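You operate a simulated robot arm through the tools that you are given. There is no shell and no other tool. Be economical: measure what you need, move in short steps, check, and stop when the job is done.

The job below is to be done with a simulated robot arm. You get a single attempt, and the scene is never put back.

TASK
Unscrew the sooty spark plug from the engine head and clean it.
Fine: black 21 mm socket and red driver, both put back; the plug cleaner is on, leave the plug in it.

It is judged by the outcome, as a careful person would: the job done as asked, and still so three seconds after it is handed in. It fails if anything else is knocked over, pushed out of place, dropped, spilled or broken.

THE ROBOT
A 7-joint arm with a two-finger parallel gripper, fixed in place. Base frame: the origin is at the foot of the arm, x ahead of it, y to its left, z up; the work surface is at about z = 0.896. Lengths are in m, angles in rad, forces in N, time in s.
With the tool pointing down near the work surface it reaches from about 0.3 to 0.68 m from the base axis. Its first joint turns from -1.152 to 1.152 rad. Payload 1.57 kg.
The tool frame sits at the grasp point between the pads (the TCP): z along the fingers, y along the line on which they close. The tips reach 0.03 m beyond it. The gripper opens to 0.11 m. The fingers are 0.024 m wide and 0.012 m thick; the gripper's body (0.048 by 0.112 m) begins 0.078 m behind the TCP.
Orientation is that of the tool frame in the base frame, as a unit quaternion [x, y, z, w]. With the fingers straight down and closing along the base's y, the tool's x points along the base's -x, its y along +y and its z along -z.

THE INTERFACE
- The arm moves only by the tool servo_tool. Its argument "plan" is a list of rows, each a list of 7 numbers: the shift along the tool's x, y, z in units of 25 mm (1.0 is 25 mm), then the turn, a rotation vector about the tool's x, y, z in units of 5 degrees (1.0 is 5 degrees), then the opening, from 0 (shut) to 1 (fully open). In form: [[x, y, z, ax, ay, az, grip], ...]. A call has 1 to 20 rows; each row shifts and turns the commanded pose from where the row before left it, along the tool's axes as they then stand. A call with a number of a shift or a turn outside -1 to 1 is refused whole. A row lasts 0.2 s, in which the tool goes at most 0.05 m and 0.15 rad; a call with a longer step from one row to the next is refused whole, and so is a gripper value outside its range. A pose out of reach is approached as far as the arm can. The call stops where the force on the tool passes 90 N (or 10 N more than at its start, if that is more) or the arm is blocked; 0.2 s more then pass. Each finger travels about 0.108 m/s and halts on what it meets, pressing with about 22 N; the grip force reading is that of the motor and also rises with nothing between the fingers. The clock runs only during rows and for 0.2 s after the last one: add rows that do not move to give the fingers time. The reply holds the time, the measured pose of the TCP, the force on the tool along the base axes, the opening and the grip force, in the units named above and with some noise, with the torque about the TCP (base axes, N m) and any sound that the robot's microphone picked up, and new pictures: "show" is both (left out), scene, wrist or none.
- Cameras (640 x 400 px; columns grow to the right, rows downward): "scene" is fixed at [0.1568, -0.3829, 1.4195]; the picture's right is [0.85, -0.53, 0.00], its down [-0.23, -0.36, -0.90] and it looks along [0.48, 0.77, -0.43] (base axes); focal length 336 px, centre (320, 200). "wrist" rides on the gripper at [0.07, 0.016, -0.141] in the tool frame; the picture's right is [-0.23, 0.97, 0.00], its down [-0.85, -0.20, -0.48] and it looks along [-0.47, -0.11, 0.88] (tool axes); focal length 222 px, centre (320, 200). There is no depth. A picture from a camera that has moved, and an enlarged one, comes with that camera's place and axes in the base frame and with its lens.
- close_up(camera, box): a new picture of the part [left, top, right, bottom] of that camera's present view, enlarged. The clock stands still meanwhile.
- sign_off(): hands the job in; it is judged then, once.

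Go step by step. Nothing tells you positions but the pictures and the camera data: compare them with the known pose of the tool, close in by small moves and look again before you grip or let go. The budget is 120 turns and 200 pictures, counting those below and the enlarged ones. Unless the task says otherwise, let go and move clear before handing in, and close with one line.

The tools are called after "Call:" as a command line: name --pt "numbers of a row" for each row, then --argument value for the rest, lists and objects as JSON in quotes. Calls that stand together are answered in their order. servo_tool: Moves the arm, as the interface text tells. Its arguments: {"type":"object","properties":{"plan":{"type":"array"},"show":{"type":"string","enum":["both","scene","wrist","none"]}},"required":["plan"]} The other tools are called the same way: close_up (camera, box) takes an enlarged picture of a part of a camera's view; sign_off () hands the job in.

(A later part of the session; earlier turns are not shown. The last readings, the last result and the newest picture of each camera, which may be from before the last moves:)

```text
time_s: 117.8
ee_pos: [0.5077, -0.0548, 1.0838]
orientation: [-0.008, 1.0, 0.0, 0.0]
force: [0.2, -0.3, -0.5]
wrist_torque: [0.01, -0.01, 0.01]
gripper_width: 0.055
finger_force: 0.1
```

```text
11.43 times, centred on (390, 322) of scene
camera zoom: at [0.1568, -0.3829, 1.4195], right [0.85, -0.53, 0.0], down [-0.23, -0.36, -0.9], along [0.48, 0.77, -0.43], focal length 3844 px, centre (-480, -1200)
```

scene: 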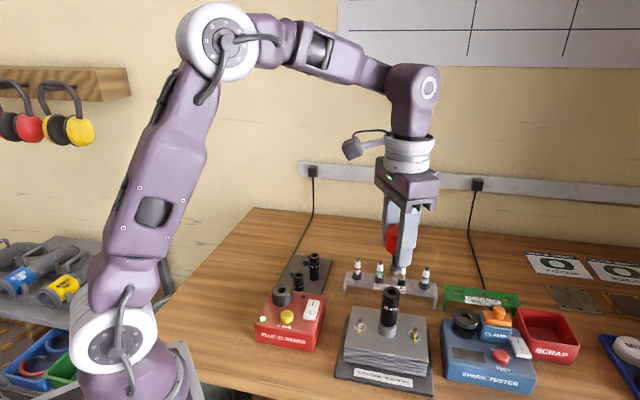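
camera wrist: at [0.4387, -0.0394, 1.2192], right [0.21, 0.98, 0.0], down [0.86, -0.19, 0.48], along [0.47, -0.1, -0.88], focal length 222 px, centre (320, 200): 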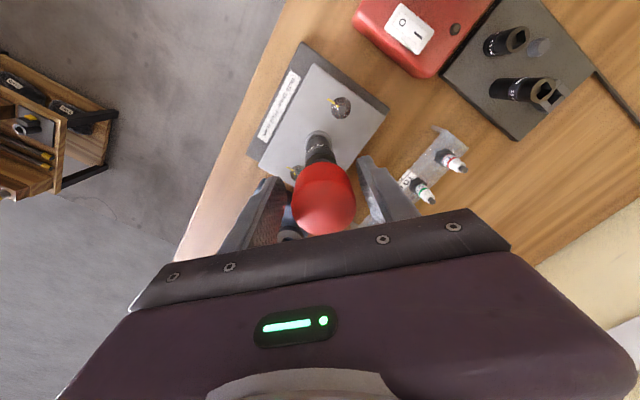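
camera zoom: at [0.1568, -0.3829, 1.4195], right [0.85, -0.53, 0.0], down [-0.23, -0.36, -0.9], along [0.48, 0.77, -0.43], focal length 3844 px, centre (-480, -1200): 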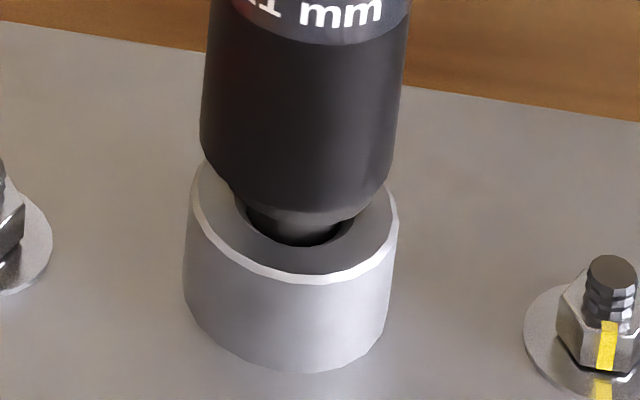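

Each stroke transfers fully. I'll carry on with two more strokes.

Call:
servo_tool --pt "0 0 0 0 0 0 0" --pt "0 0 0 0 0 0 0" --pt "0 0 0 0 0 -1 0" --pt "0 0 -0.004 0 0 -1 0" --pt "0 0 -0.004 0 0 -1 0" --pt "0 0 -0.004 0 0 -1 0" --pt "0 0 -0.004 0 0 -1 0" --pt "0 0 -0.004 0 0 -1 0" --pt "0 0 -0.004 0 0 -1 0" --pt "0 0 -0.004 0 0 -1 0" --pt "0 0 -0.004 0 0 -1 0" --pt "0 0 -0.004 0 0 -1 0" --pt "0 0 -0.004 0 0 -1 0" --pt "0 0 -0.004 0 0 -1 0" --pt "0 0 -0.004 0 0 -1 0" --pt "0 0 -0.004 0 0 -1 0" --pt "0 0 -0.004 0 0 -1 0" --pt "0 0 -0.004 0 0 -1 0" --pt "0 0 -0.004 0 0 -1 0" --pt "0 0 0 0 0 -1 0" --show "none"

Call:
servo_tool --pt "0 0 -0.03 0 0 0 0.5" --pt "0 0 0 0 0 0 0.5" --pt "0 0 0 0 0 1 0.5" --pt "0 0 0 0 0 1 0.5" --pt "0 0 0 0 0 1 0.5" --pt "0 0 0 0 0 1 0.5" --pt "0 0 0 0 0 1 0.5" --pt "0 0 0 0 0 1 0.5" --pt "0 0 0 0 0 1 0.5" --pt "0 0 0 0 0 1 0.5" --pt "0 0 0 0 0 1 0.5" --pt "0 0 0 0 0 1 0.5" --pt "0 0 0 0 0 1 0.5" --pt "0 0 0 0 0 1 0.5" --pt "0 0 0 0 0 1 0.5" --pt "0 0 0 0 0 1 0.5" --pt "0 0 0 0 0 1 0.5" --pt "0 0 0 0 0 1 0.5" --pt "0 0 0 0 0 1 0.5" --pt "0 0 0 0 0 1 0.5" --show "none"

Call:
servo_tool --pt "0 0 0 0 0 0 0" --pt "0 0 0 0 0 0 0" --pt "0 0 0 0 0 -1 0" --pt "0 0 -0.004 0 0 -1 0" --pt "0 0 -0.004 0 0 -1 0" --pt "0 0 -0.004 0 0 -1 0" --pt "0 0 -0.004 0 0 -1 0" --pt "0 0 -0.004 0 0 -1 0" --pt "0 0 -0.004 0 0 -1 0" --pt "0 0 -0.004 0 0 -1 0" --pt "0 0 -0.004 0 0 -1 0" --pt "0 0 -0.004 0 0 -1 0" --pt "0 0 -0.004 0 0 -1 0" --pt "0 0 -0.004 0 0 -1 0" --pt "0 0 -0.004 0 0 -1 0" --pt "0 0 -0.004 0 0 -1 0" --pt "0 0 -0.004 0 0 -1 0" --pt "0 0 -0.004 0 0 -1 0" --pt "0 0 -0.004 0 0 -1 0" --pt "0 0 0 0 0 -1 0" --show "none"

Call:
close_up --camera "scene" --box '[365, 240, 415, 345]'

Call:
close_up --camera "scene" --box '[378, 305, 402, 340]'

```text
time_s: 122.0
ee_pos: [0.5089, -0.0548, 1.0855]
orientation: [0.713, -0.701, 0.0, 0.001]
force: [0.1, 0.0, 0.4]
wrist_torque: [-0.04, -0.01, 0.01]
gripper_width: 0.0411
finger_force: 21.7
```

```text
time_s: 126.2
ee_pos: [0.5095, -0.0546, 1.0868]
orientation: [-0.007, 1.0, 0.0, 0.001]
force: [0.0, 0.3, -1.0]
wrist_torque: [0.0, -0.01, -0.01]
gripper_width: 0.0549
finger_force: 0.0
```

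```text
time_s: 130.4
ee_pos: [0.5079, -0.0553, 1.0876]
orientation: [0.714, -0.7, 0.0, 0.0]
force: [-0.3, -1.1, 0.1]
wrist_torque: [-0.01, 0.0, -0.05]
gripper_width: 0.0409
finger_force: 21.8
```

```text
3.81 times, centred on (390, 292) of scene
camera zoom: at [0.1568, -0.3829, 1.4195], right [0.85, -0.53, 0.0], down [-0.23, -0.36, -0.9], along [0.48, 0.77, -0.43], focal length 1281 px, centre (53, -152)
```

zoom: 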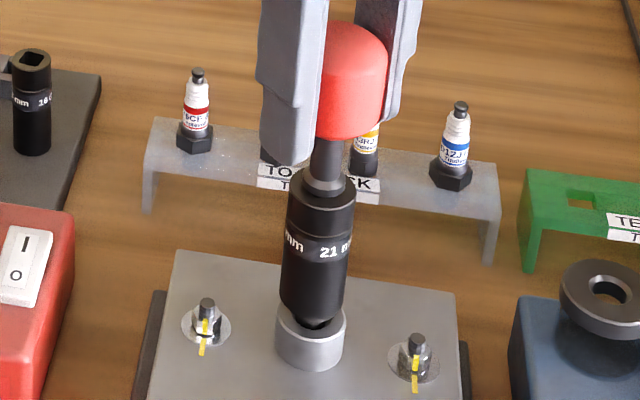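

```text
11.43 times, centred on (390, 322) of scene
camera zoom: at [0.1568, -0.3829, 1.4195], right [0.85, -0.53, 0.0], down [-0.23, -0.36, -0.9], along [0.48, 0.77, -0.43], focal length 3844 px, centre (-480, -1200)
```

zoom: 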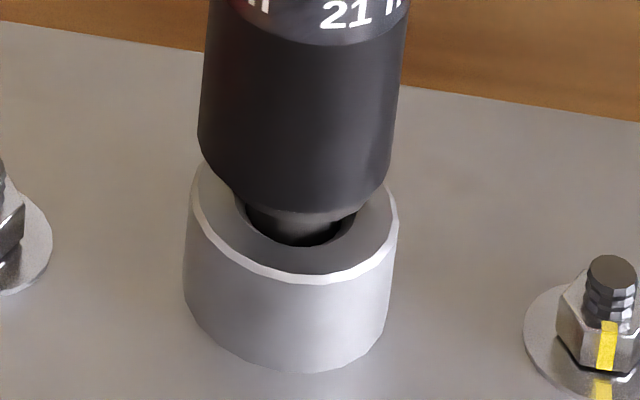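

The rise seems to have stopped, which suggests the thread has run out. One more stroke without raising will show whether it still climbs.

Call:
servo_tool --pt "0 0 0 0 0 0 0.5" --pt "0 0 0 0 0 0 0.5" --pt "0 0 0 0 0 1 0.5" --pt "0 0 0 0 0 1 0.5" --pt "0 0 0 0 0 1 0.5" --pt "0 0 0 0 0 1 0.5" --pt "0 0 0 0 0 1 0.5" --pt "0 0 0 0 0 1 0.5" --pt "0 0 0 0 0 1 0.5" --pt "0 0 0 0 0 1 0.5" --pt "0 0 0 0 0 1 0.5" --pt "0 0 0 0 0 1 0.5" --pt "0 0 0 0 0 1 0.5" --pt "0 0 0 0 0 1 0.5" --pt "0 0 0 0 0 1 0.5" --pt "0 0 0 0 0 1 0.5" --pt "0 0 0 0 0 1 0.5" --pt "0 0 0 0 0 1 0.5" --pt "0 0 0 0 0 1 0.5" --pt "0 0 0 0 0 1 0.5" --show "none"

Call:
servo_tool --pt "0 0 0 0 0 0 0" --pt "0 0 0 0 0 0 0" --pt "0 0 0.04 0 0 -1 0" --pt "0 0 0 0 0 -1 0" --pt "0 0 0 0 0 -1 0" --pt "0 0 0 0 0 -1 0" --pt "0 0 0 0 0 -1 0" --pt "0 0 0 0 0 -1 0" --pt "0 0 0 0 0 -1 0" --pt "0 0 0 0 0 -1 0" --pt "0 0 0 0 0 -1 0" --pt "0 0 0 0 0 -1 0" --pt "0 0 0 0 0 -1 0" --pt "0 0 0 0 0 -1 0" --pt "0 0 0 0 0 -1 0" --pt "0 0 0 0 0 -1 0" --pt "0 0 0 0 0 -1 0" --pt "0 0 0 0 0 -1 0" --pt "0 0 0 0 0 -1 0" --pt "0 0 0 0 0 -1 0" --show "none"

Call:
close_up --camera "scene" --box '[378, 305, 402, 340]'

```text
time_s: 134.6
ee_pos: [0.5077, -0.0546, 1.0883]
orientation: [-0.008, 1.0, 0.0, 0.0]
force: [0.7, 0.7, -0.9]
wrist_torque: [0.01, 0.03, -0.01]
gripper_width: 0.0548
finger_force: 0.1
```

```text
time_s: 138.8
ee_pos: [0.5085, -0.0548, 1.0873]
orientation: [0.713, -0.701, 0.001, 0.0]
force: [-0.1, -1.0, 11.6]
wrist_torque: [-0.13, -0.04, -0.01]
gripper_width: 0.0408
finger_force: 21.8
```

```text
11.43 times, centred on (390, 322) of scene
camera zoom: at [0.1567, -0.3829, 1.4195], right [0.85, -0.53, 0.0], down [-0.23, -0.36, -0.9], along [0.48, 0.77, -0.43], focal length 3844 px, centre (-480, -1200)
```

zoom: 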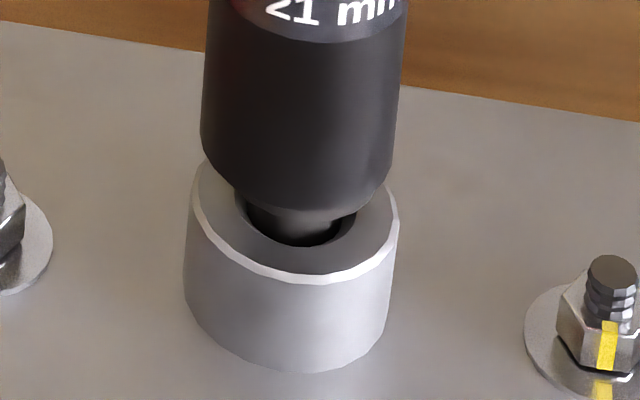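

The height no longer changes, so the plug is free of its thread. I'll lift the driver out and look at its square to return it to the holder.

Call:
servo_tool --pt "0 0 -0.2 0 0 0 0" --pt "0 0 -0.4 0 0 0 0" --pt "0 0 -0.6 0 0 0 0" --pt "0 0 -0.6 0 0 0 0" --pt "0 0 0 0 0 1 0" --pt "0 0 0 0 0 1 0" --pt "0 0 0 0 0 1 0" --pt "0 0 0 0 0 1 0" --pt "0 0 0 0 0 1 0" --pt "0 0 0 0 0 1 0" --pt "0 0 0 0 0 0 0" --show "scene"

Call:
close_up --camera "scene" --box '[375, 255, 410, 305]'

Call:
close_up --camera "wrist" --box '[270, 80, 370, 200]'

```text
time_s: 141.2
ee_pos: [0.5083, -0.0542, 1.1321]
orientation: [-0.507, 0.862, 0.0, 0.0]
force: [-0.1, 0.9, -1.9]
wrist_torque: [-0.02, 0.01, -0.01]
gripper_width: 0.0409
finger_force: 21.4
```

scene: 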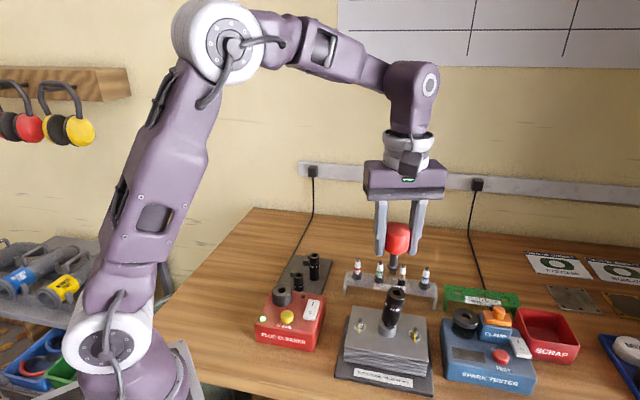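

```text
8.00 times, centred on (392, 280) of scene
camera zoom: at [0.1569, -0.3829, 1.4195], right [0.85, -0.53, 0.0], down [-0.23, -0.36, -0.9], along [0.48, 0.77, -0.43], focal length 2691 px, centre (-260, -440)
```

zoom: 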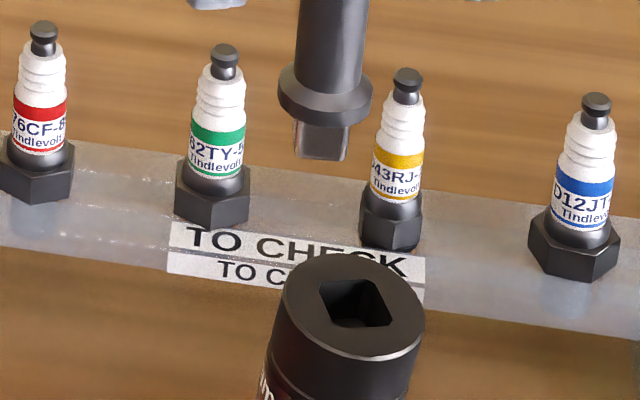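

```text
3.33 times, centred on (320, 140) of wrist
camera zoom: at [0.461, -0.1077, 1.2733], right [-0.74, 0.67, 0.0], down [0.59, 0.65, 0.48], along [0.32, 0.35, -0.88], focal length 740 px, centre (320, 400)
```

zoom: 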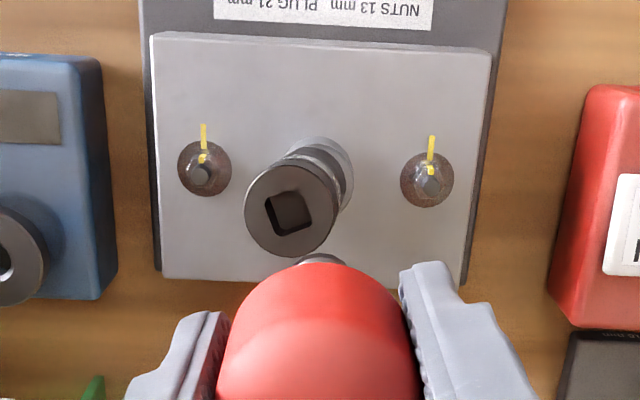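

The driver is out; the loose socket and plug lean slightly, which is harmless. The driver's square is at about 44°, so I'll take it to the holder at this yaw.

Call:
servo_tool --pt "0 0 -0.4 0 0 0 0" --pt "-0.8793 0.4543 0 0 0 0 0" --pt "-0.8793 0.4543 0 0 0 0 0" --pt "-0.8793 0.4543 0 0 0 0 0" --pt "-0.8793 0.4543 0 0 0 0 0" --pt "-0.8793 0.4543 0 0 0 0 0" --pt "-0.8793 0.4543 0 0 0 0 0" --pt "-0.8793 0.4543 0 0 0 0 0" --pt "-0.8793 0.4543 0 0 0 0 0" --pt "-0.8793 0.4543 0 0 0 0 0" --pt "-0.8793 0.4543 0 0 0 0 0" --pt "-0.8793 0.4543 0 0 0 0 0" --pt "-0.8793 0.4543 0 0 0 0 0" --pt "0 0 0.8 0 0 0 0" --pt "0 0 0.8 0 0 0 0" --pt "0 0 0.8 0 0 0 0" --pt "0 0 0.8 0 0 0 0" --pt "0 0 0.8 0 0 0 0" --pt "0 0 0 0 0 0 0" --show "none"

Call:
close_up --camera "scene" --box '[285, 200, 335, 280]'

Call:
close_up --camera "wrist" --box '[270, 80, 370, 200]'

```text
time_s: 145.2
ee_pos: [0.5166, 0.2413, 1.0417]
orientation: [-0.507, 0.862, 0.001, 0.0]
force: [-0.3, 0.4, -2.7]
wrist_torque: [0.03, 0.02, -0.01]
gripper_width: 0.0409
finger_force: 22.1
```

```text
5.00 times, centred on (310, 240) of scene
camera zoom: at [0.1569, -0.3829, 1.4195], right [0.85, -0.53, 0.0], down [-0.23, -0.36, -0.9], along [0.48, 0.77, -0.43], focal length 1682 px, centre (370, 0)
```

zoom: 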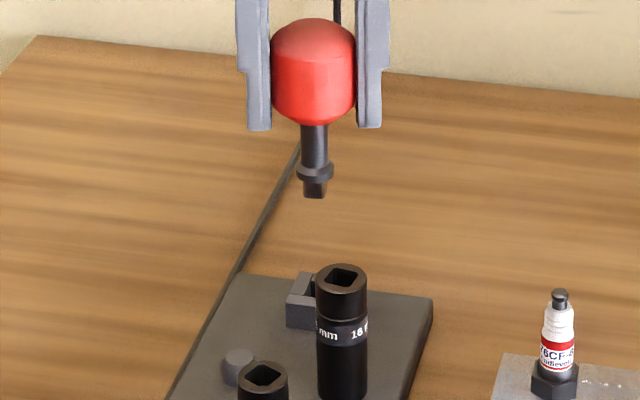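

```text
3.33 times, centred on (320, 140) of wrist
camera zoom: at [0.4694, 0.1889, 1.1827], right [-0.74, 0.67, 0.0], down [0.59, 0.65, 0.48], along [0.32, 0.35, -0.88], focal length 740 px, centre (320, 400)
```

zoom: 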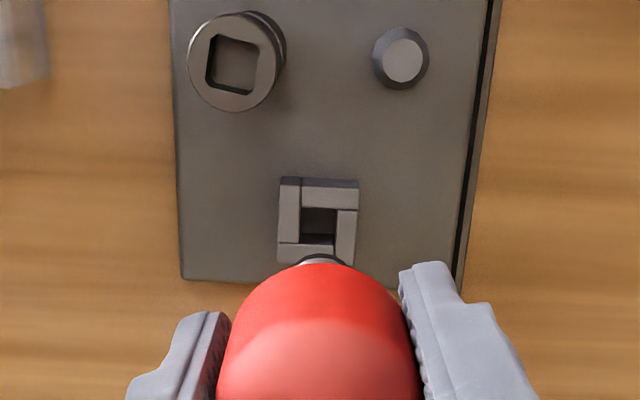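

Aligned over the holder. I'll descend close to the mouth and check.

Call:
servo_tool --pt "0 0 0.6 0 0 0 0" --pt "0 0 0.6 0 0 0 0" --pt "0 0 0.4 0 0 0 0" --pt "0 0 0.2 0 0 0 0" --pt "0 0 0 0 0 0 0" --show "none"

Call:
close_up --camera "scene" --box '[290, 225, 330, 275]'

Call:
close_up --camera "wrist" --box '[290, 120, 350, 185]'

```text
time_s: 146.4
ee_pos: [0.5172, 0.2436, 0.9964]
orientation: [-0.507, 0.862, 0.0, 0.0]
force: [0.5, 0.1, -2.1]
wrist_torque: [0.0, 0.01, -0.03]
gripper_width: 0.0409
finger_force: 22.1
```

```text
8.00 times, centred on (310, 250) of scene
camera zoom: at [0.1569, -0.3829, 1.4195], right [0.85, -0.53, 0.0], down [-0.23, -0.36, -0.9], along [0.48, 0.77, -0.43], focal length 2691 px, centre (400, -200)
```

zoom: 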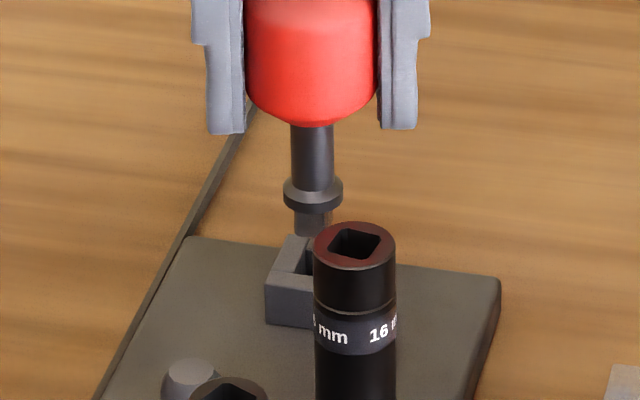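

```text
6.15 times, centred on (320, 152) of wrist
camera zoom: at [0.4693, 0.189, 1.1383], right [-0.74, 0.67, 0.0], down [0.59, 0.65, 0.48], along [0.32, 0.35, -0.88], focal length 1367 px, centre (320, 492)
```

zoom: 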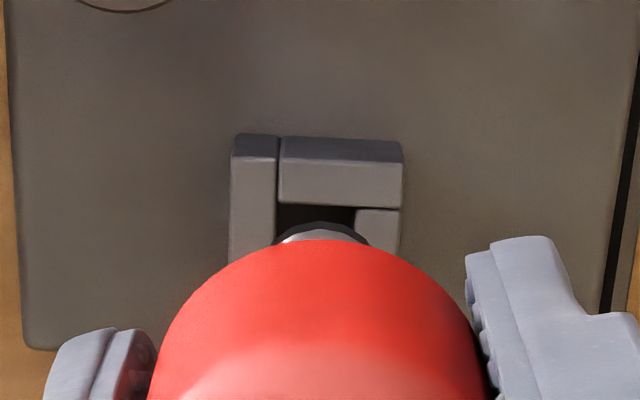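

Looks aligned. Lowering into the holder with force checks.

Call:
servo_tool --pt "0 0 0.3 0 0 0 0" --pt "0 0 0.3 0 0 0 0" --pt "0 0 0.15 0 0 0 0" --pt "0 0 0 0 0 0 0" --show "none"

Call:
servo_tool --pt "0 0 0.1 0 0 0 0" --pt "0 0 0.06 0 0 0 0" --pt "0 0 0 0 0 0 0" --show "none"

Call:
close_up --camera "scene" --box '[290, 225, 330, 275]'

```text
time_s: 147.4
ee_pos: [0.5177, 0.2421, 0.9786]
orientation: [-0.507, 0.862, -0.001, 0.001]
force: [0.8, 1.9, 5.4]
wrist_torque: [0.11, -0.11, -0.02]
gripper_width: 0.0411
finger_force: 22.1
```

```text
time_s: 148.2
ee_pos: [0.5193, 0.2436, 0.9734]
orientation: [-0.507, 0.862, 0.001, 0.001]
force: [7.3, 7.8, 2.5]
wrist_torque: [0.49, -0.46, -0.03]
gripper_width: 0.0409
finger_force: 21.9
```

```text
8.00 times, centred on (310, 250) of scene
camera zoom: at [0.157, -0.3827, 1.4196], right [0.85, -0.53, 0.0], down [-0.23, -0.36, -0.9], along [0.48, 0.77, -0.43], focal length 2691 px, centre (400, -200)
```

zoom: 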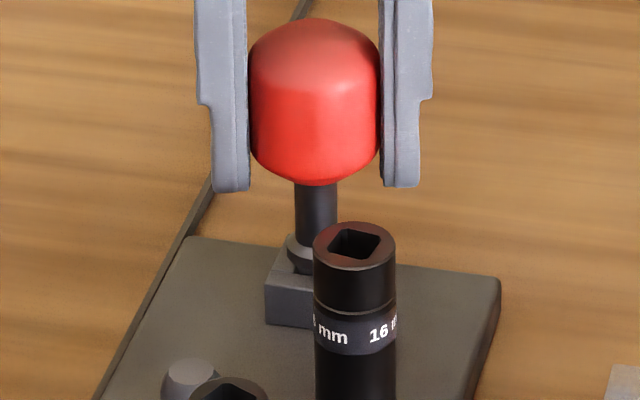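

It has entered and is being nudged toward (+x, +y). I'll shift about 1.4 mm that way and finish seating.

Call:
servo_tool --pt "-0.06 -0.016 0.04 0 0 0 0" --pt "0 0 0.06 0 0 0 0" --pt "0 0 0 0 0 0 0" --show "none"

Call:
close_up --camera "scene" --box '[290, 225, 330, 275]'

```text
time_s: 149.0
ee_pos: [0.5186, 0.2436, 0.9713]
orientation: [-0.508, 0.861, -0.001, -0.001]
force: [2.1, 1.3, -0.4]
wrist_torque: [0.02, -0.05, -0.03]
gripper_width: 0.0408
finger_force: 22.3
```

```text
8.00 times, centred on (310, 250) of scene
camera zoom: at [0.1569, -0.3829, 1.4195], right [0.85, -0.53, 0.0], down [-0.23, -0.36, -0.9], along [0.48, 0.77, -0.43], focal length 2691 px, centre (400, -200)
```

zoom: 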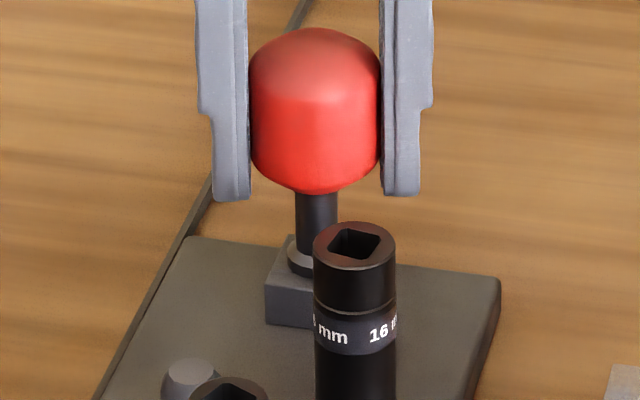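

The driver is back in place. I'll release it and go back to the socket on the plug.

Call:
servo_tool --pt "0 0 0.03 0 0 0 0" --pt "0 0 0 0 0 0 0.6" --pt "0 0 0 0 0 0 0.75" --pt "0 0 0 0 0 0 0.75" --pt "0 0 -0.9 0 0 0 0.75" --pt "0 0 -1 0 0 0 0.75" --pt "0 0 -1 0 0 0 0.75" --pt "0 0 -1 0 0 0 0.75" --pt "0 0 -1 0 0 0 0.75" --pt "0 0 -1 0 0 0 0.75" --pt "0 0 0 0 0 0 0.75" --show "scene"

Call:
servo_tool --pt "0.8873 -0.4533 0 0 0 0 0.5" --pt "0.8873 -0.4533 0 0 0 0 0.5" --pt "0.8873 -0.4533 0 0 0 0 0.5" --pt "0.8873 -0.4533 0 0 0 0 0.5" --pt "0.8873 -0.4533 0 0 0 0 0.5" --pt "0.8873 -0.4533 0 0 0 0 0.5" --pt "0.8873 -0.4533 0 0 0 0 0.5" --pt "0.8873 -0.4533 0 0 0 0 0.5" --pt "0.8873 -0.4533 0 0 0 0 0.5" --pt "0.8873 -0.4533 0 0 0 0 0.5" --pt "0.8873 -0.4533 0 0 0 0 0.5" --pt "0.8873 -0.4533 0 0 0 0 0.5" --pt "0 0 0 0 0 0 0.5"

Call:
close_up --camera "scene" --box '[360, 260, 420, 345]'

Call:
close_up --camera "wrist" --box '[260, 80, 380, 220]'

```text
time_s: 151.4
ee_pos: [0.5183, 0.2439, 1.1181]
orientation: [-0.508, 0.861, 0.0, 0.0]
force: [0.0, 0.1, 1.0]
wrist_torque: [-0.03, 0.0, 0.01]
gripper_width: 0.0823
finger_force: 0.1
```

scene: 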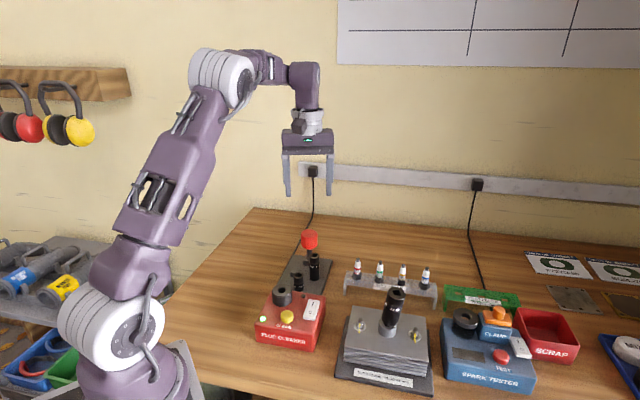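

```text
time_s: 154.2
ee_pos: [0.5071, -0.0534, 1.1176]
orientation: [-0.508, 0.861, 0.0, 0.0]
force: [-0.3, 0.1, -0.8]
wrist_torque: [0.01, -0.02, 0.02]
gripper_width: 0.0551
finger_force: 0.1
camera wrist: at [0.4596, -0.1079, 1.2598], right [-0.74, 0.67, 0.0], down [0.59, 0.65, 0.48], along [0.32, 0.35, -0.88], focal length 222 px, centre (320, 200)
```

scene: 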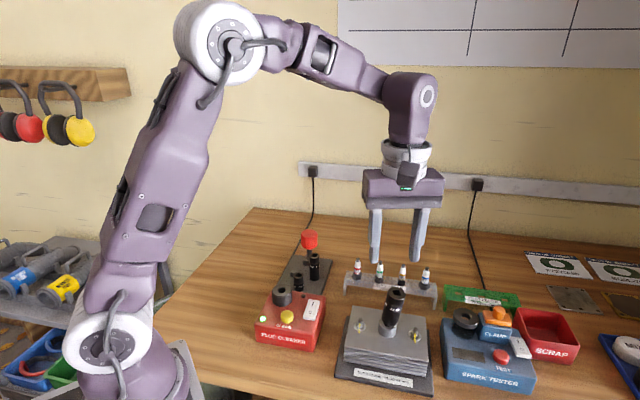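
wrist: 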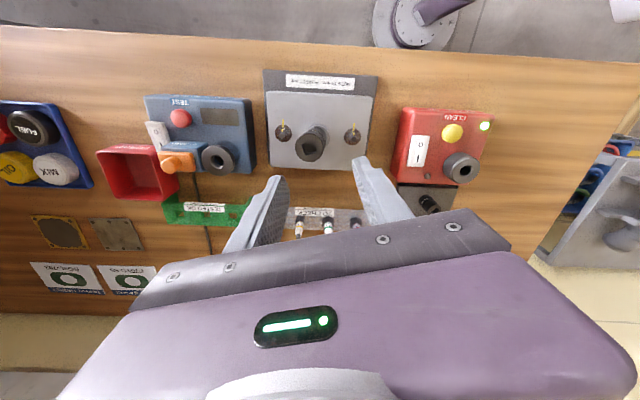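

```text
4.71 times, centred on (390, 302) of scene
camera zoom: at [0.1568, -0.3829, 1.4195], right [0.85, -0.53, 0.0], down [-0.23, -0.36, -0.9], along [0.48, 0.77, -0.43], focal length 1583 px, centre (-9, -282)
```

zoom: 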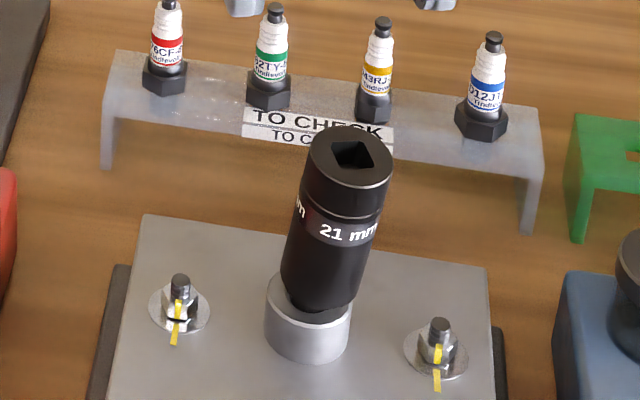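

```text
2.86 times, centred on (320, 150) of wrist
camera zoom: at [0.4596, -0.1079, 1.2598], right [-0.74, 0.67, 0.0], down [0.59, 0.65, 0.48], along [0.32, 0.35, -0.88], focal length 635 px, centre (320, 343)
```

zoom: 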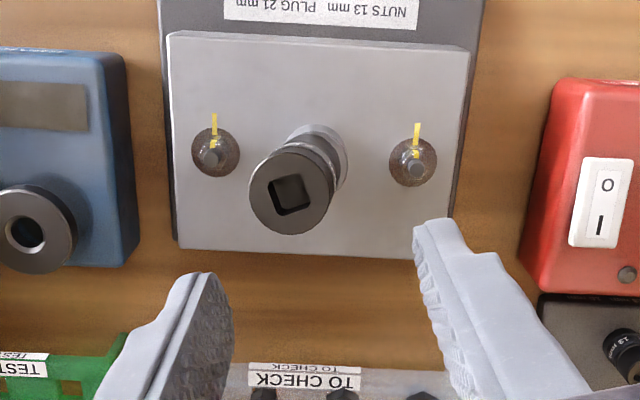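

The socket leans about 10° toward -y on the loose plug. I'll turn to yaw 0 so the fingers close along y and stand it upright, then lower around it.

Call:
servo_tool --pt "0 0 0 0 0 1 0.62" --pt "0 0 0 0 0 1 0.62" --pt "0 0 0 0 0 1 0.62" --pt "0 0 0 0 0 1 0.62" --pt "0 0 0 0 0 1 0.62" --pt "0 0 0 0 0 1 0.62" --pt "0 0 0 0 0 1 0.62" --pt "0 0 0 0 0 1 0.62" --pt "0 0 0 0 0 1 0.62" --pt "0 0 0 0 0 1 0.62" --pt "0 0 0 0 0 1 0.62" --pt "0 0 0 0 0 1 0.62" --pt "0 0 0 0 0 0.2 0.62" --pt "-0.1 -0.14 0.7 0 0 0 0.62" --pt "0 0 0.7 0 0 0 0.62" --pt "0 0 0 0 0 0 0.62" --show "none"

Call:
close_up --camera "wrist" --box '[250, 80, 390, 230]'

Call:
close_up --camera "scene" --box '[355, 235, 430, 345]'

```text
time_s: 157.6
ee_pos: [0.5108, -0.0583, 1.0835]
orientation: [0.0, 1.0, 0.0, 0.0]
force: [1.5, 0.0, 0.2]
wrist_torque: [0.01, 0.0, 0.01]
gripper_width: 0.0683
finger_force: 0.0
```

```text
2.67 times, centred on (320, 155) of wrist
camera zoom: at [0.441, -0.042, 1.2251], right [0.23, 0.97, 0.0], down [0.85, -0.2, 0.48], along [0.47, -0.11, -0.88], focal length 592 px, centre (320, 320)
```

zoom: 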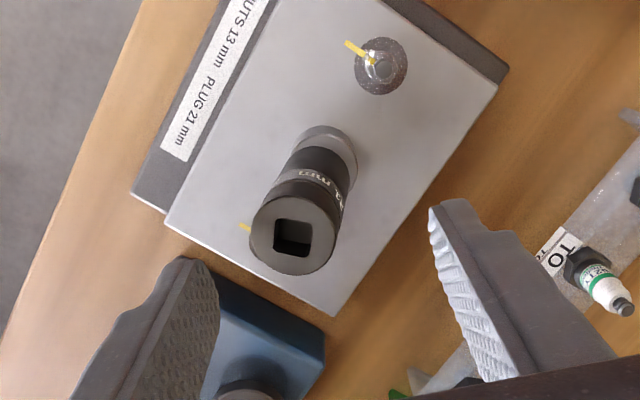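

```text
3.64 times, centred on (392, 290) of scene
camera zoom: at [0.1568, -0.3829, 1.4195], right [0.85, -0.53, 0.0], down [-0.23, -0.36, -0.9], along [0.48, 0.77, -0.43], focal length 1223 px, centre (56, -127)
```

zoom: 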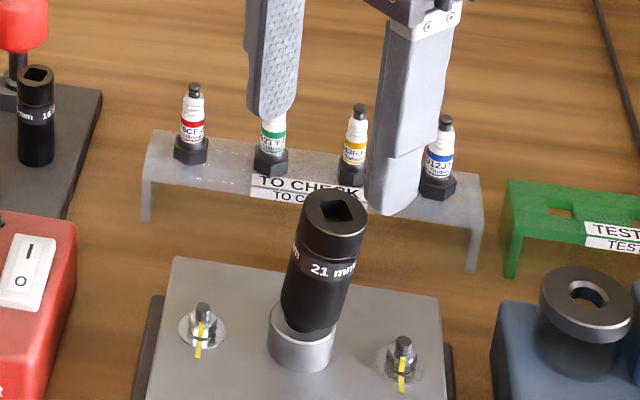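

The fingers clear the leaning socket on both sides. I'll lower and close gently to stand it upright.

Call:
servo_tool --pt "0 0 0.7 0 0 0 0.62" --pt "0 0 0.7 0 0 0 0.62" --pt "0 0 0.7 0 0 0 0.62" --pt "0 0 0.7 0 0 0 0.62" --pt "0 0 0 0 0 0 0.5" --pt "0 0 0 0 0 0 0.42" --pt "0 0 0 0 0 0 0.36" --pt "0 0 0 0 0 0 0.3" --pt "0 0 0 0 0 0 0" --pt "0 0 0 0 0 0 0" --pt "0 0 0 0 0 0 0" --show "none"

Call:
close_up --camera "scene" --box '[355, 235, 430, 345]'

Call:
close_up --camera "wrist" --box '[250, 80, 390, 230]'

```text
time_s: 160.0
ee_pos: [0.5097, -0.0578, 1.0142]
orientation: [-0.001, 1.0, 0.0, 0.001]
force: [-0.6, 0.1, 0.1]
wrist_torque: [0.05, -0.01, 0.03]
gripper_width: 0.03
finger_force: 21.6
```

```text
3.64 times, centred on (392, 290) of scene
camera zoom: at [0.1568, -0.3829, 1.4195], right [0.85, -0.53, 0.0], down [-0.23, -0.36, -0.9], along [0.48, 0.77, -0.43], focal length 1223 px, centre (56, -127)
```

zoom: 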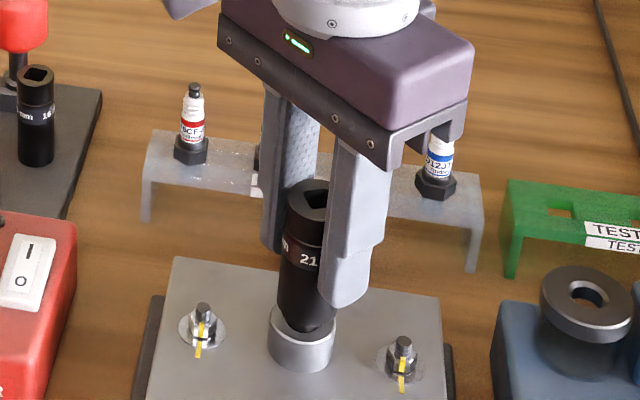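

```text
2.67 times, centred on (320, 155) of wrist
camera zoom: at [0.4403, -0.0419, 1.1552], right [0.23, 0.97, 0.0], down [0.85, -0.2, 0.48], along [0.47, -0.11, -0.88], focal length 592 px, centre (320, 320)
```

zoom: 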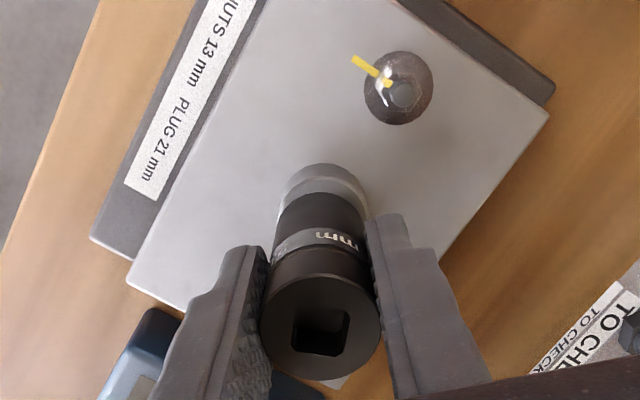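

The socket is upright and gripped. I'll lift slowly and see whether the plug stays in the socket.

Call:
servo_tool --pt "0 0 -0.2 0 0 0 0" --pt "0 0 -0.3 0 0 0 0" --pt "0 0 -0.3 0 0 0 0" --pt "0 0 0 0 0 0 0" --show "none"

Call:
close_up --camera "scene" --box '[365, 270, 415, 340]'

```text
time_s: 161.0
ee_pos: [0.5096, -0.0596, 1.0333]
orientation: [-0.001, 1.0, 0.0, 0.0]
force: [0.0, 0.1, -1.6]
wrist_torque: [-0.01, -0.01, -0.03]
gripper_width: 0.03
finger_force: 22.0
```

```text
5.71 times, centred on (390, 305) of scene
camera zoom: at [0.1569, -0.3829, 1.4195], right [0.85, -0.53, 0.0], down [-0.23, -0.36, -0.9], along [0.48, 0.77, -0.43], focal length 1922 px, centre (-80, -400)
```

zoom: 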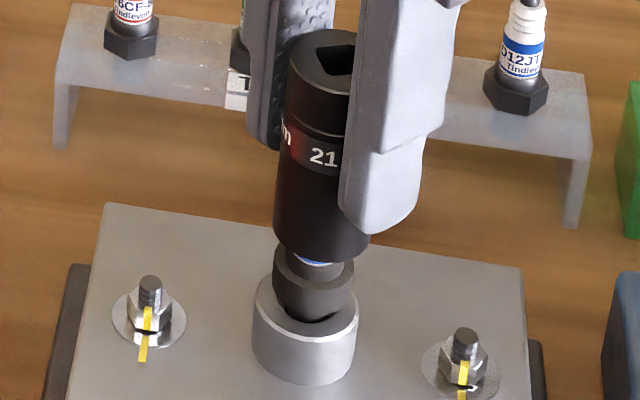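

The plug stays in the head, loose. I'll lift the socket clear and take it back to its peg.

Call:
servo_tool --pt "0 0 -0.4 0 0 0 0" --pt "0 0 -0.6 0 0 0 0" --pt "0 0 -0.8 0 0 0 0" --pt "0 0 -0.9 0 0 0 0" --pt "0.162 0.935 0 0 0 0 0" --pt "0.162 0.935 0 0 0 0 0" --pt "0.162 0.935 0 0 0 0 0" --pt "0.162 0.935 0 0 0 0 0" --pt "0.162 0.935 0 0 0 0 0" --pt "0.162 0.935 0 0 0 0 0" --pt "0.162 0.935 0 0 0 0 0" --pt "0.162 0.935 0 0 0 0 0" --pt "0.162 0.935 0 0 0 0 0" --pt "0.162 0.935 0 0 0 0 0" --pt "0.162 0.935 0 0 0 0 0" --pt "0.162 0.935 0 0 0 0 0" --pt "0 0 0 0 0 0 0" --show "scene"

Call:
servo_tool --pt "0 0 0 0 0 -1 0" --pt "0 0 0 0 0 -1 0" --pt "0 0 0 0 0 -1 0" --pt "0 0 0 0 0 -1 0" --pt "0 0 0 0 0 -1 0" --pt "0 0 0 0 0 -1 0" --pt "0 0 0 0 0 -1 0" --pt "0 0 0 0 0 -1 0" --pt "0 0 0 0 0 -1 0" --pt "0 0 0.6 0 0 0 0" --pt "0 0 0.6 0 0 0 0" --pt "0 0 0 0 0 0 0" --show "none"

Call:
close_up --camera "scene" --box '[265, 200, 335, 290]'

Call:
close_up --camera "scene" --box '[365, 280, 415, 345]'

```text
time_s: 164.6
ee_pos: [0.4646, 0.2223, 1.1018]
orientation: [0.0, 1.0, 0.0, 0.0]
force: [0.8, 1.1, -0.7]
wrist_torque: [-0.02, -0.01, 0.02]
gripper_width: 0.03
finger_force: 22.0
```

scene: 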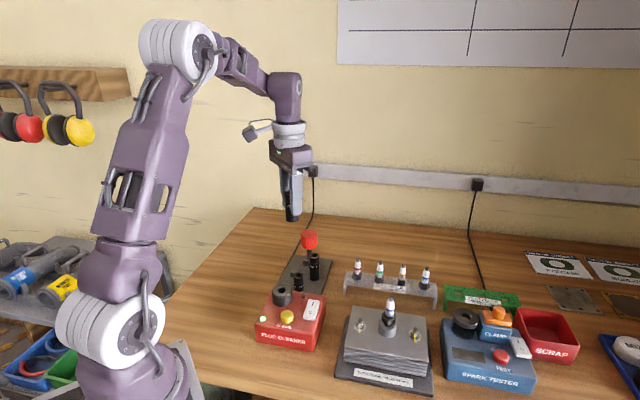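

```text
time_s: 167.2
ee_pos: [0.4607, 0.2227, 1.071]
orientation: [-0.383, 0.924, -0.001, 0.0]
force: [-0.8, -0.2, -1.5]
wrist_torque: [0.02, -0.03, 0.02]
gripper_width: 0.0299
finger_force: 22.1
```

```text
4.44 times, centred on (300, 245) of scene
camera zoom: at [0.1569, -0.3829, 1.4195], right [0.85, -0.53, 0.0], down [-0.23, -0.36, -0.9], along [0.48, 0.77, -0.43], focal length 1495 px, centre (409, 0)
```

zoom: 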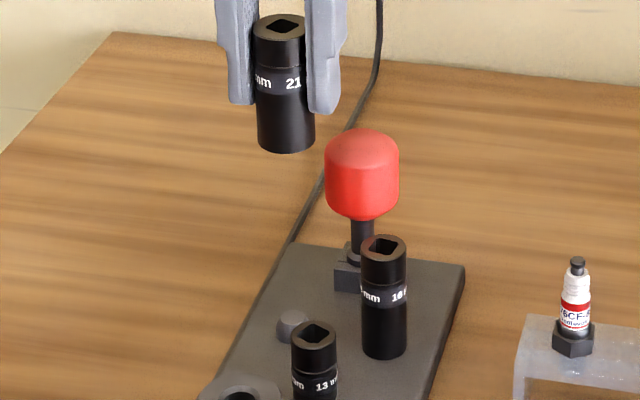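

```text
6.15 times, centred on (390, 312) of scene
camera zoom: at [0.1569, -0.3829, 1.4195], right [0.85, -0.53, 0.0], down [-0.23, -0.36, -0.9], along [0.48, 0.77, -0.43], focal length 2070 px, centre (-111, -492)
```

zoom: 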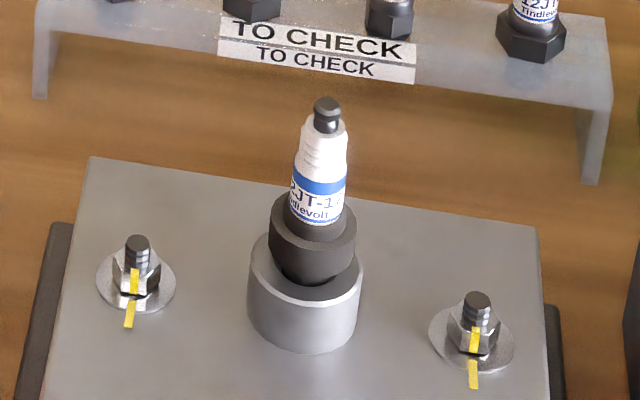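

The plug stands loose and raised in the head. The socket is centred over its peg, so I'll lower it, slowing near the bottom.

Call:
servo_tool --pt "0 0 0.8 0 0 0 0" --pt "0 0 0.8 0 0 0 0" --pt "0 0 0.7 0 0 0 0" --pt "0 0 0.5 0 0 0 0" --pt "0 0 0.4 0 0 0 0" --pt "0 0 0 0 0 0 0" --show "none"

Call:
close_up --camera "scene" --box '[270, 220, 330, 295]'

Call:
close_up --camera "wrist" --box '[250, 60, 390, 220]'

```text
time_s: 168.6
ee_pos: [0.4621, 0.2213, 0.9903]
orientation: [-0.383, 0.924, 0.0, -0.001]
force: [0.3, -0.1, -1.7]
wrist_torque: [0.02, -0.03, -0.02]
gripper_width: 0.03
finger_force: 22.0
```

```text
5.33 times, centred on (300, 258) of scene
camera zoom: at [0.1569, -0.3829, 1.4195], right [0.85, -0.53, 0.0], down [-0.23, -0.36, -0.9], along [0.48, 0.77, -0.43], focal length 1794 px, centre (427, -107)
```

zoom: 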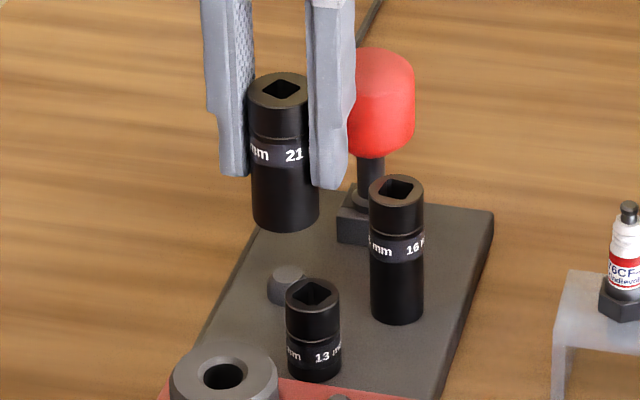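

```text
2.50 times, centred on (320, 140) of wrist
camera zoom: at [0.4016, 0.1845, 1.1319], right [-0.53, 0.85, 0.0], down [0.75, 0.46, 0.48], along [0.41, 0.25, -0.88], focal length 555 px, centre (320, 350)
```

zoom: 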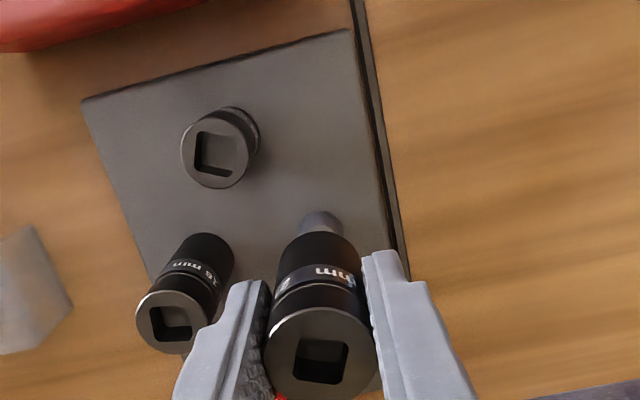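

Lined up with the peg in both views. Lowering onto it.

Call:
servo_tool --pt "0 0 0.4 0 0 0 0" --pt "0 0 0.4 0 0 0 0" --pt "0 0 0.3 0 0 0 0" --pt "0 0 0.2 0 0 0 0" --pt "0 0 0 0 0 0 0" --show "none"

Call:
servo_tool --pt "0 0 0.12 0 0 0 0" --pt "0 0 0.12 0 0 0 0" --pt "0 0 0 0 0 0 0" --show "none"

Call:
close_up --camera "scene" --box '[270, 220, 330, 295]'

```text
time_s: 169.8
ee_pos: [0.4619, 0.2228, 0.9584]
orientation: [-0.383, 0.924, 0.001, -0.001]
force: [-1.0, 0.4, -2.4]
wrist_torque: [0.0, 0.01, 0.01]
gripper_width: 0.0303
finger_force: 22.8
```

```text
time_s: 170.6
ee_pos: [0.4617, 0.2231, 0.9525]
orientation: [-0.383, 0.924, 0.0, 0.001]
force: [1.5, -0.3, -1.7]
wrist_torque: [0.03, 0.01, 0.01]
gripper_width: 0.03
finger_force: 21.9
```

```text
5.33 times, centred on (300, 258) of scene
camera zoom: at [0.1569, -0.3829, 1.4195], right [0.85, -0.53, 0.0], down [-0.23, -0.36, -0.9], along [0.48, 0.77, -0.43], focal length 1794 px, centre (427, -107)
```

zoom: 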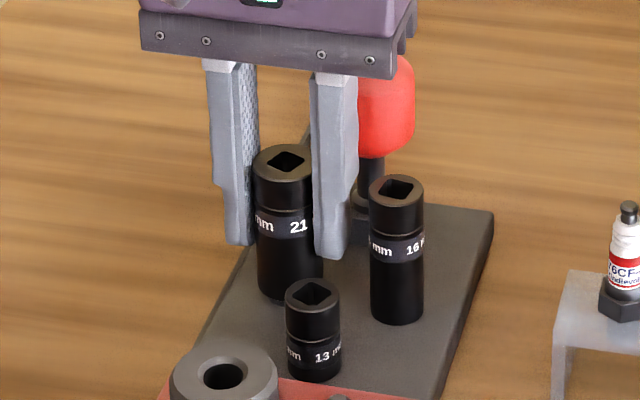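

About 2 mm from the bottom. I'll finish lowering until it touches, release, and rise.

Call:
servo_tool --pt "0 0 0.06 0 0 0 0" --pt "0 0 0.06 0 0 0 0" --pt "0 0 0 0 0 0 0" --show "none"

Call:
servo_tool --pt "0 0 0 0 0 0 0.42" --pt "0 0 0 0 0 0 0.42" --pt "0 0 -0.6 0 0 0 0.42" --pt "0 0 -0.8 0 0 0 0.42" --pt "0 0 -0.9 0 0 0 0.42" --pt "0 0 -0.9 0 0 0 0.42" --pt "0 0 -0.9 0 0 0 0.42" --pt "0 0 -0.9 0 0 0 0.42" --pt "0 0 0 0 0 0 0.42"

Call:
close_up --camera "scene" --box '[255, 220, 345, 350]'

```text
time_s: 171.4
ee_pos: [0.4625, 0.2227, 0.9489]
orientation: [-0.382, 0.924, 0.0, 0.0]
force: [-0.6, 0.9, -2.0]
wrist_torque: [0.01, -0.01, 0.0]
gripper_width: 0.0299
finger_force: 22.2
```

```text
time_s: 173.4
ee_pos: [0.4617, 0.2228, 1.0753]
orientation: [-0.383, 0.924, 0.0, 0.0]
force: [-0.3, -0.1, 0.2]
wrist_torque: [-0.03, 0.0, 0.04]
gripper_width: 0.0462
finger_force: 0.1
camera wrist: at [0.4019, 0.1854, 1.2163], right [-0.53, 0.85, 0.0], down [0.75, 0.46, 0.48], along [0.41, 0.25, -0.88], focal length 222 px, centre (320, 200)
```

scene: 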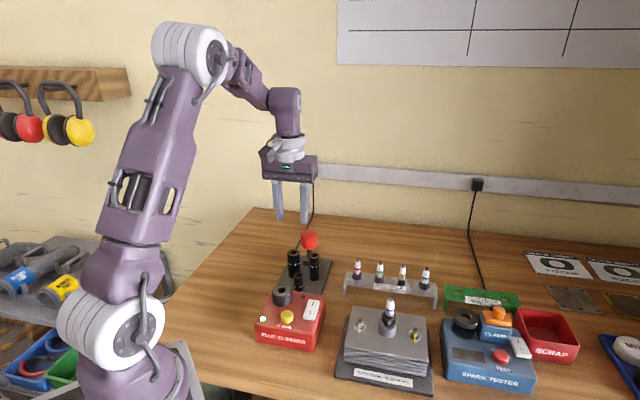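
wrist: 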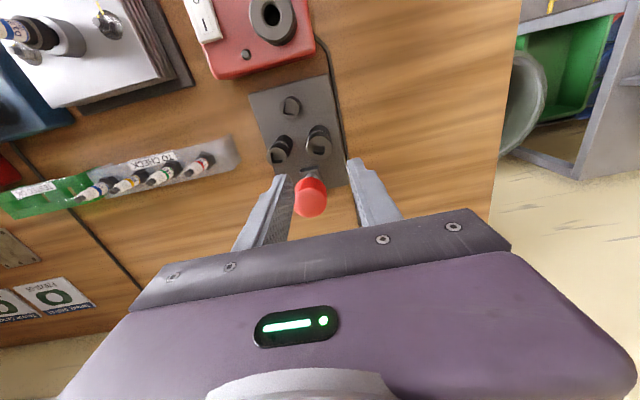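

```text
3.08 times, centred on (300, 285) of scene
camera zoom: at [0.1568, -0.3829, 1.4195], right [0.85, -0.53, 0.0], down [-0.23, -0.36, -0.9], along [0.48, 0.77, -0.43], focal length 1035 px, centre (382, -62)
```

zoom: 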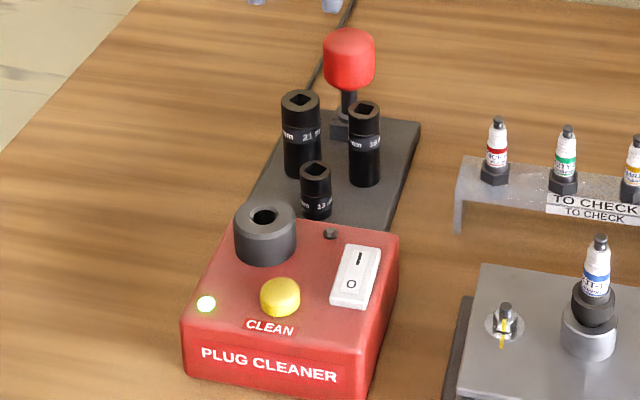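

Both tools are back in their places. Next is the loose plug itself: I'll move above it at yaw 0 with the fingers open.

Call:
servo_tool --pt "0.548 -0.7687 0 0 0 0 0.42" --pt "0.548 -0.7687 0 0 0 0 0.42" --pt "0.548 -0.7687 0 0 0 0 0.42" --pt "0.548 -0.7687 0 0 0 0 0.42" --pt "0.548 -0.7687 0 0 0 0 0.42" --pt "0.548 -0.7687 0 0 0 0 0.42" --pt "0.548 -0.7687 0 0 0 0 0.42" --pt "0.548 -0.7687 0 0 0 0 0.42" --pt "0.548 -0.7687 0 0 0 0 0.42" --pt "0.548 -0.7687 0 0 0 0 0.42" --pt "0.548 -0.7687 0 0 0 0 0.42" --pt "0.548 -0.7687 0 0 0 0 0.42" --pt "0 0 0 0 0 0 0.42" --show "none"

Call:
servo_tool --pt "0 0 0 0 0 1 0.42" --pt "0 0 0 0 0 1 0.42" --pt "0 0 0 0 0 1 0.42" --pt "0 0 0 0 0 1 0.42" --pt "0 0 0 0 0 1 0.42" --pt "0 0 0 0 0 1 0.42" --pt "0 0 0 0 0 1 0.42" --pt "0 0 0 0 0 1 0.42" --pt "0 0 0 0 0 1 0.42" --pt "0 0 0 0 0 0 0.42" --show "none"

Call:
close_up --camera "wrist" --box '[260, 80, 380, 220]'

Call:
close_up --camera "scene" --box '[355, 250, 425, 345]'

```text
time_s: 176.2
ee_pos: [0.5102, -0.0586, 1.0755]
orientation: [-0.383, 0.924, 0.0, 0.0]
force: [-0.7, 0.0, -0.1]
wrist_torque: [0.0, 0.03, -0.01]
gripper_width: 0.0463
finger_force: 0.0
```

```text
time_s: 178.4
ee_pos: [0.5091, -0.0578, 1.0739]
orientation: [0.001, 1.0, 0.0, -0.001]
force: [0.6, -0.7, -0.5]
wrist_torque: [0.02, 0.0, 0.02]
gripper_width: 0.0461
finger_force: 0.0
```

```text
2.86 times, centred on (320, 150) of wrist
camera zoom: at [0.4401, -0.0408, 1.2153], right [0.23, 0.97, 0.0], down [0.85, -0.2, 0.48], along [0.47, -0.11, -0.88], focal length 635 px, centre (320, 343)
```

zoom: 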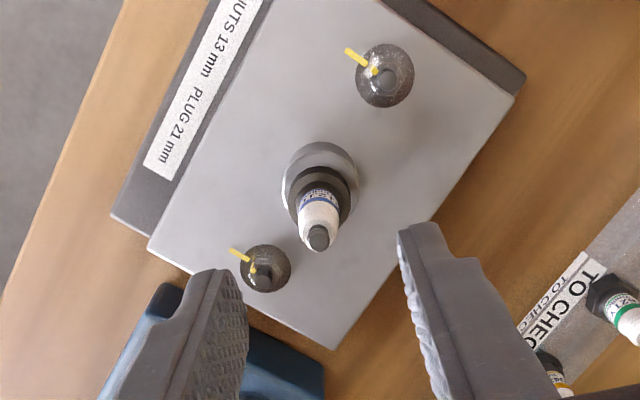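

```text
4.21 times, centred on (390, 298) of scene
camera zoom: at [0.1568, -0.3829, 1.4195], right [0.85, -0.53, 0.0], down [-0.23, -0.36, -0.9], along [0.48, 0.77, -0.43], focal length 1416 px, centre (25, -210)
```

zoom: 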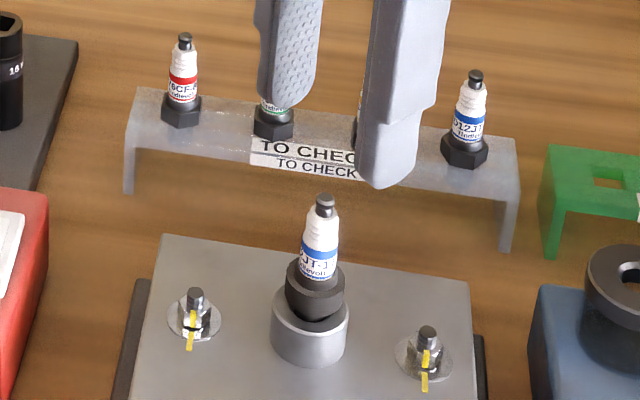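

The plug is centred between the fingers. I'll lower so the tips stay just above the collar.

Call:
servo_tool --pt "0 0 0.7 0 0 0 0.42" --pt "0 0 0.7 0 0 0 0.42" --pt "0 0 0.7 0 0 0 0.42" --pt "0 0 0.65 0 0 0 0.42" --pt "0 0 0 0 0 0 0.42" --show "none"

Call:
close_up --camera "scene" --box '[355, 260, 425, 345]'

```text
time_s: 179.6
ee_pos: [0.5096, -0.0572, 1.004]
orientation: [0.0, 1.0, 0.0, 0.0]
force: [0.8, 0.6, -0.2]
wrist_torque: [0.05, -0.01, 0.0]
gripper_width: 0.0461
finger_force: 0.0
```

```text
4.71 times, centred on (390, 302) of scene
camera zoom: at [0.1568, -0.3829, 1.4195], right [0.85, -0.53, 0.0], down [-0.23, -0.36, -0.9], along [0.48, 0.77, -0.43], focal length 1583 px, centre (-9, -282)
```

zoom: 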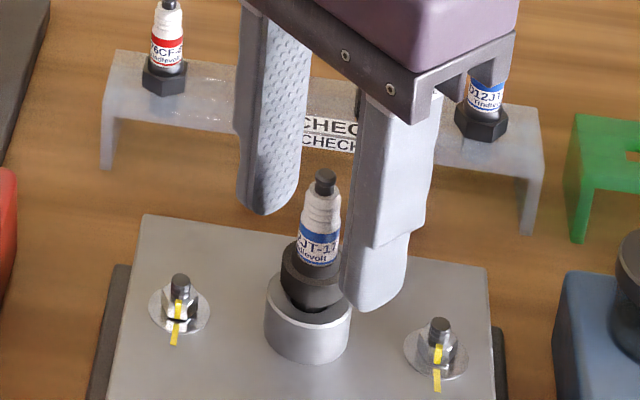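

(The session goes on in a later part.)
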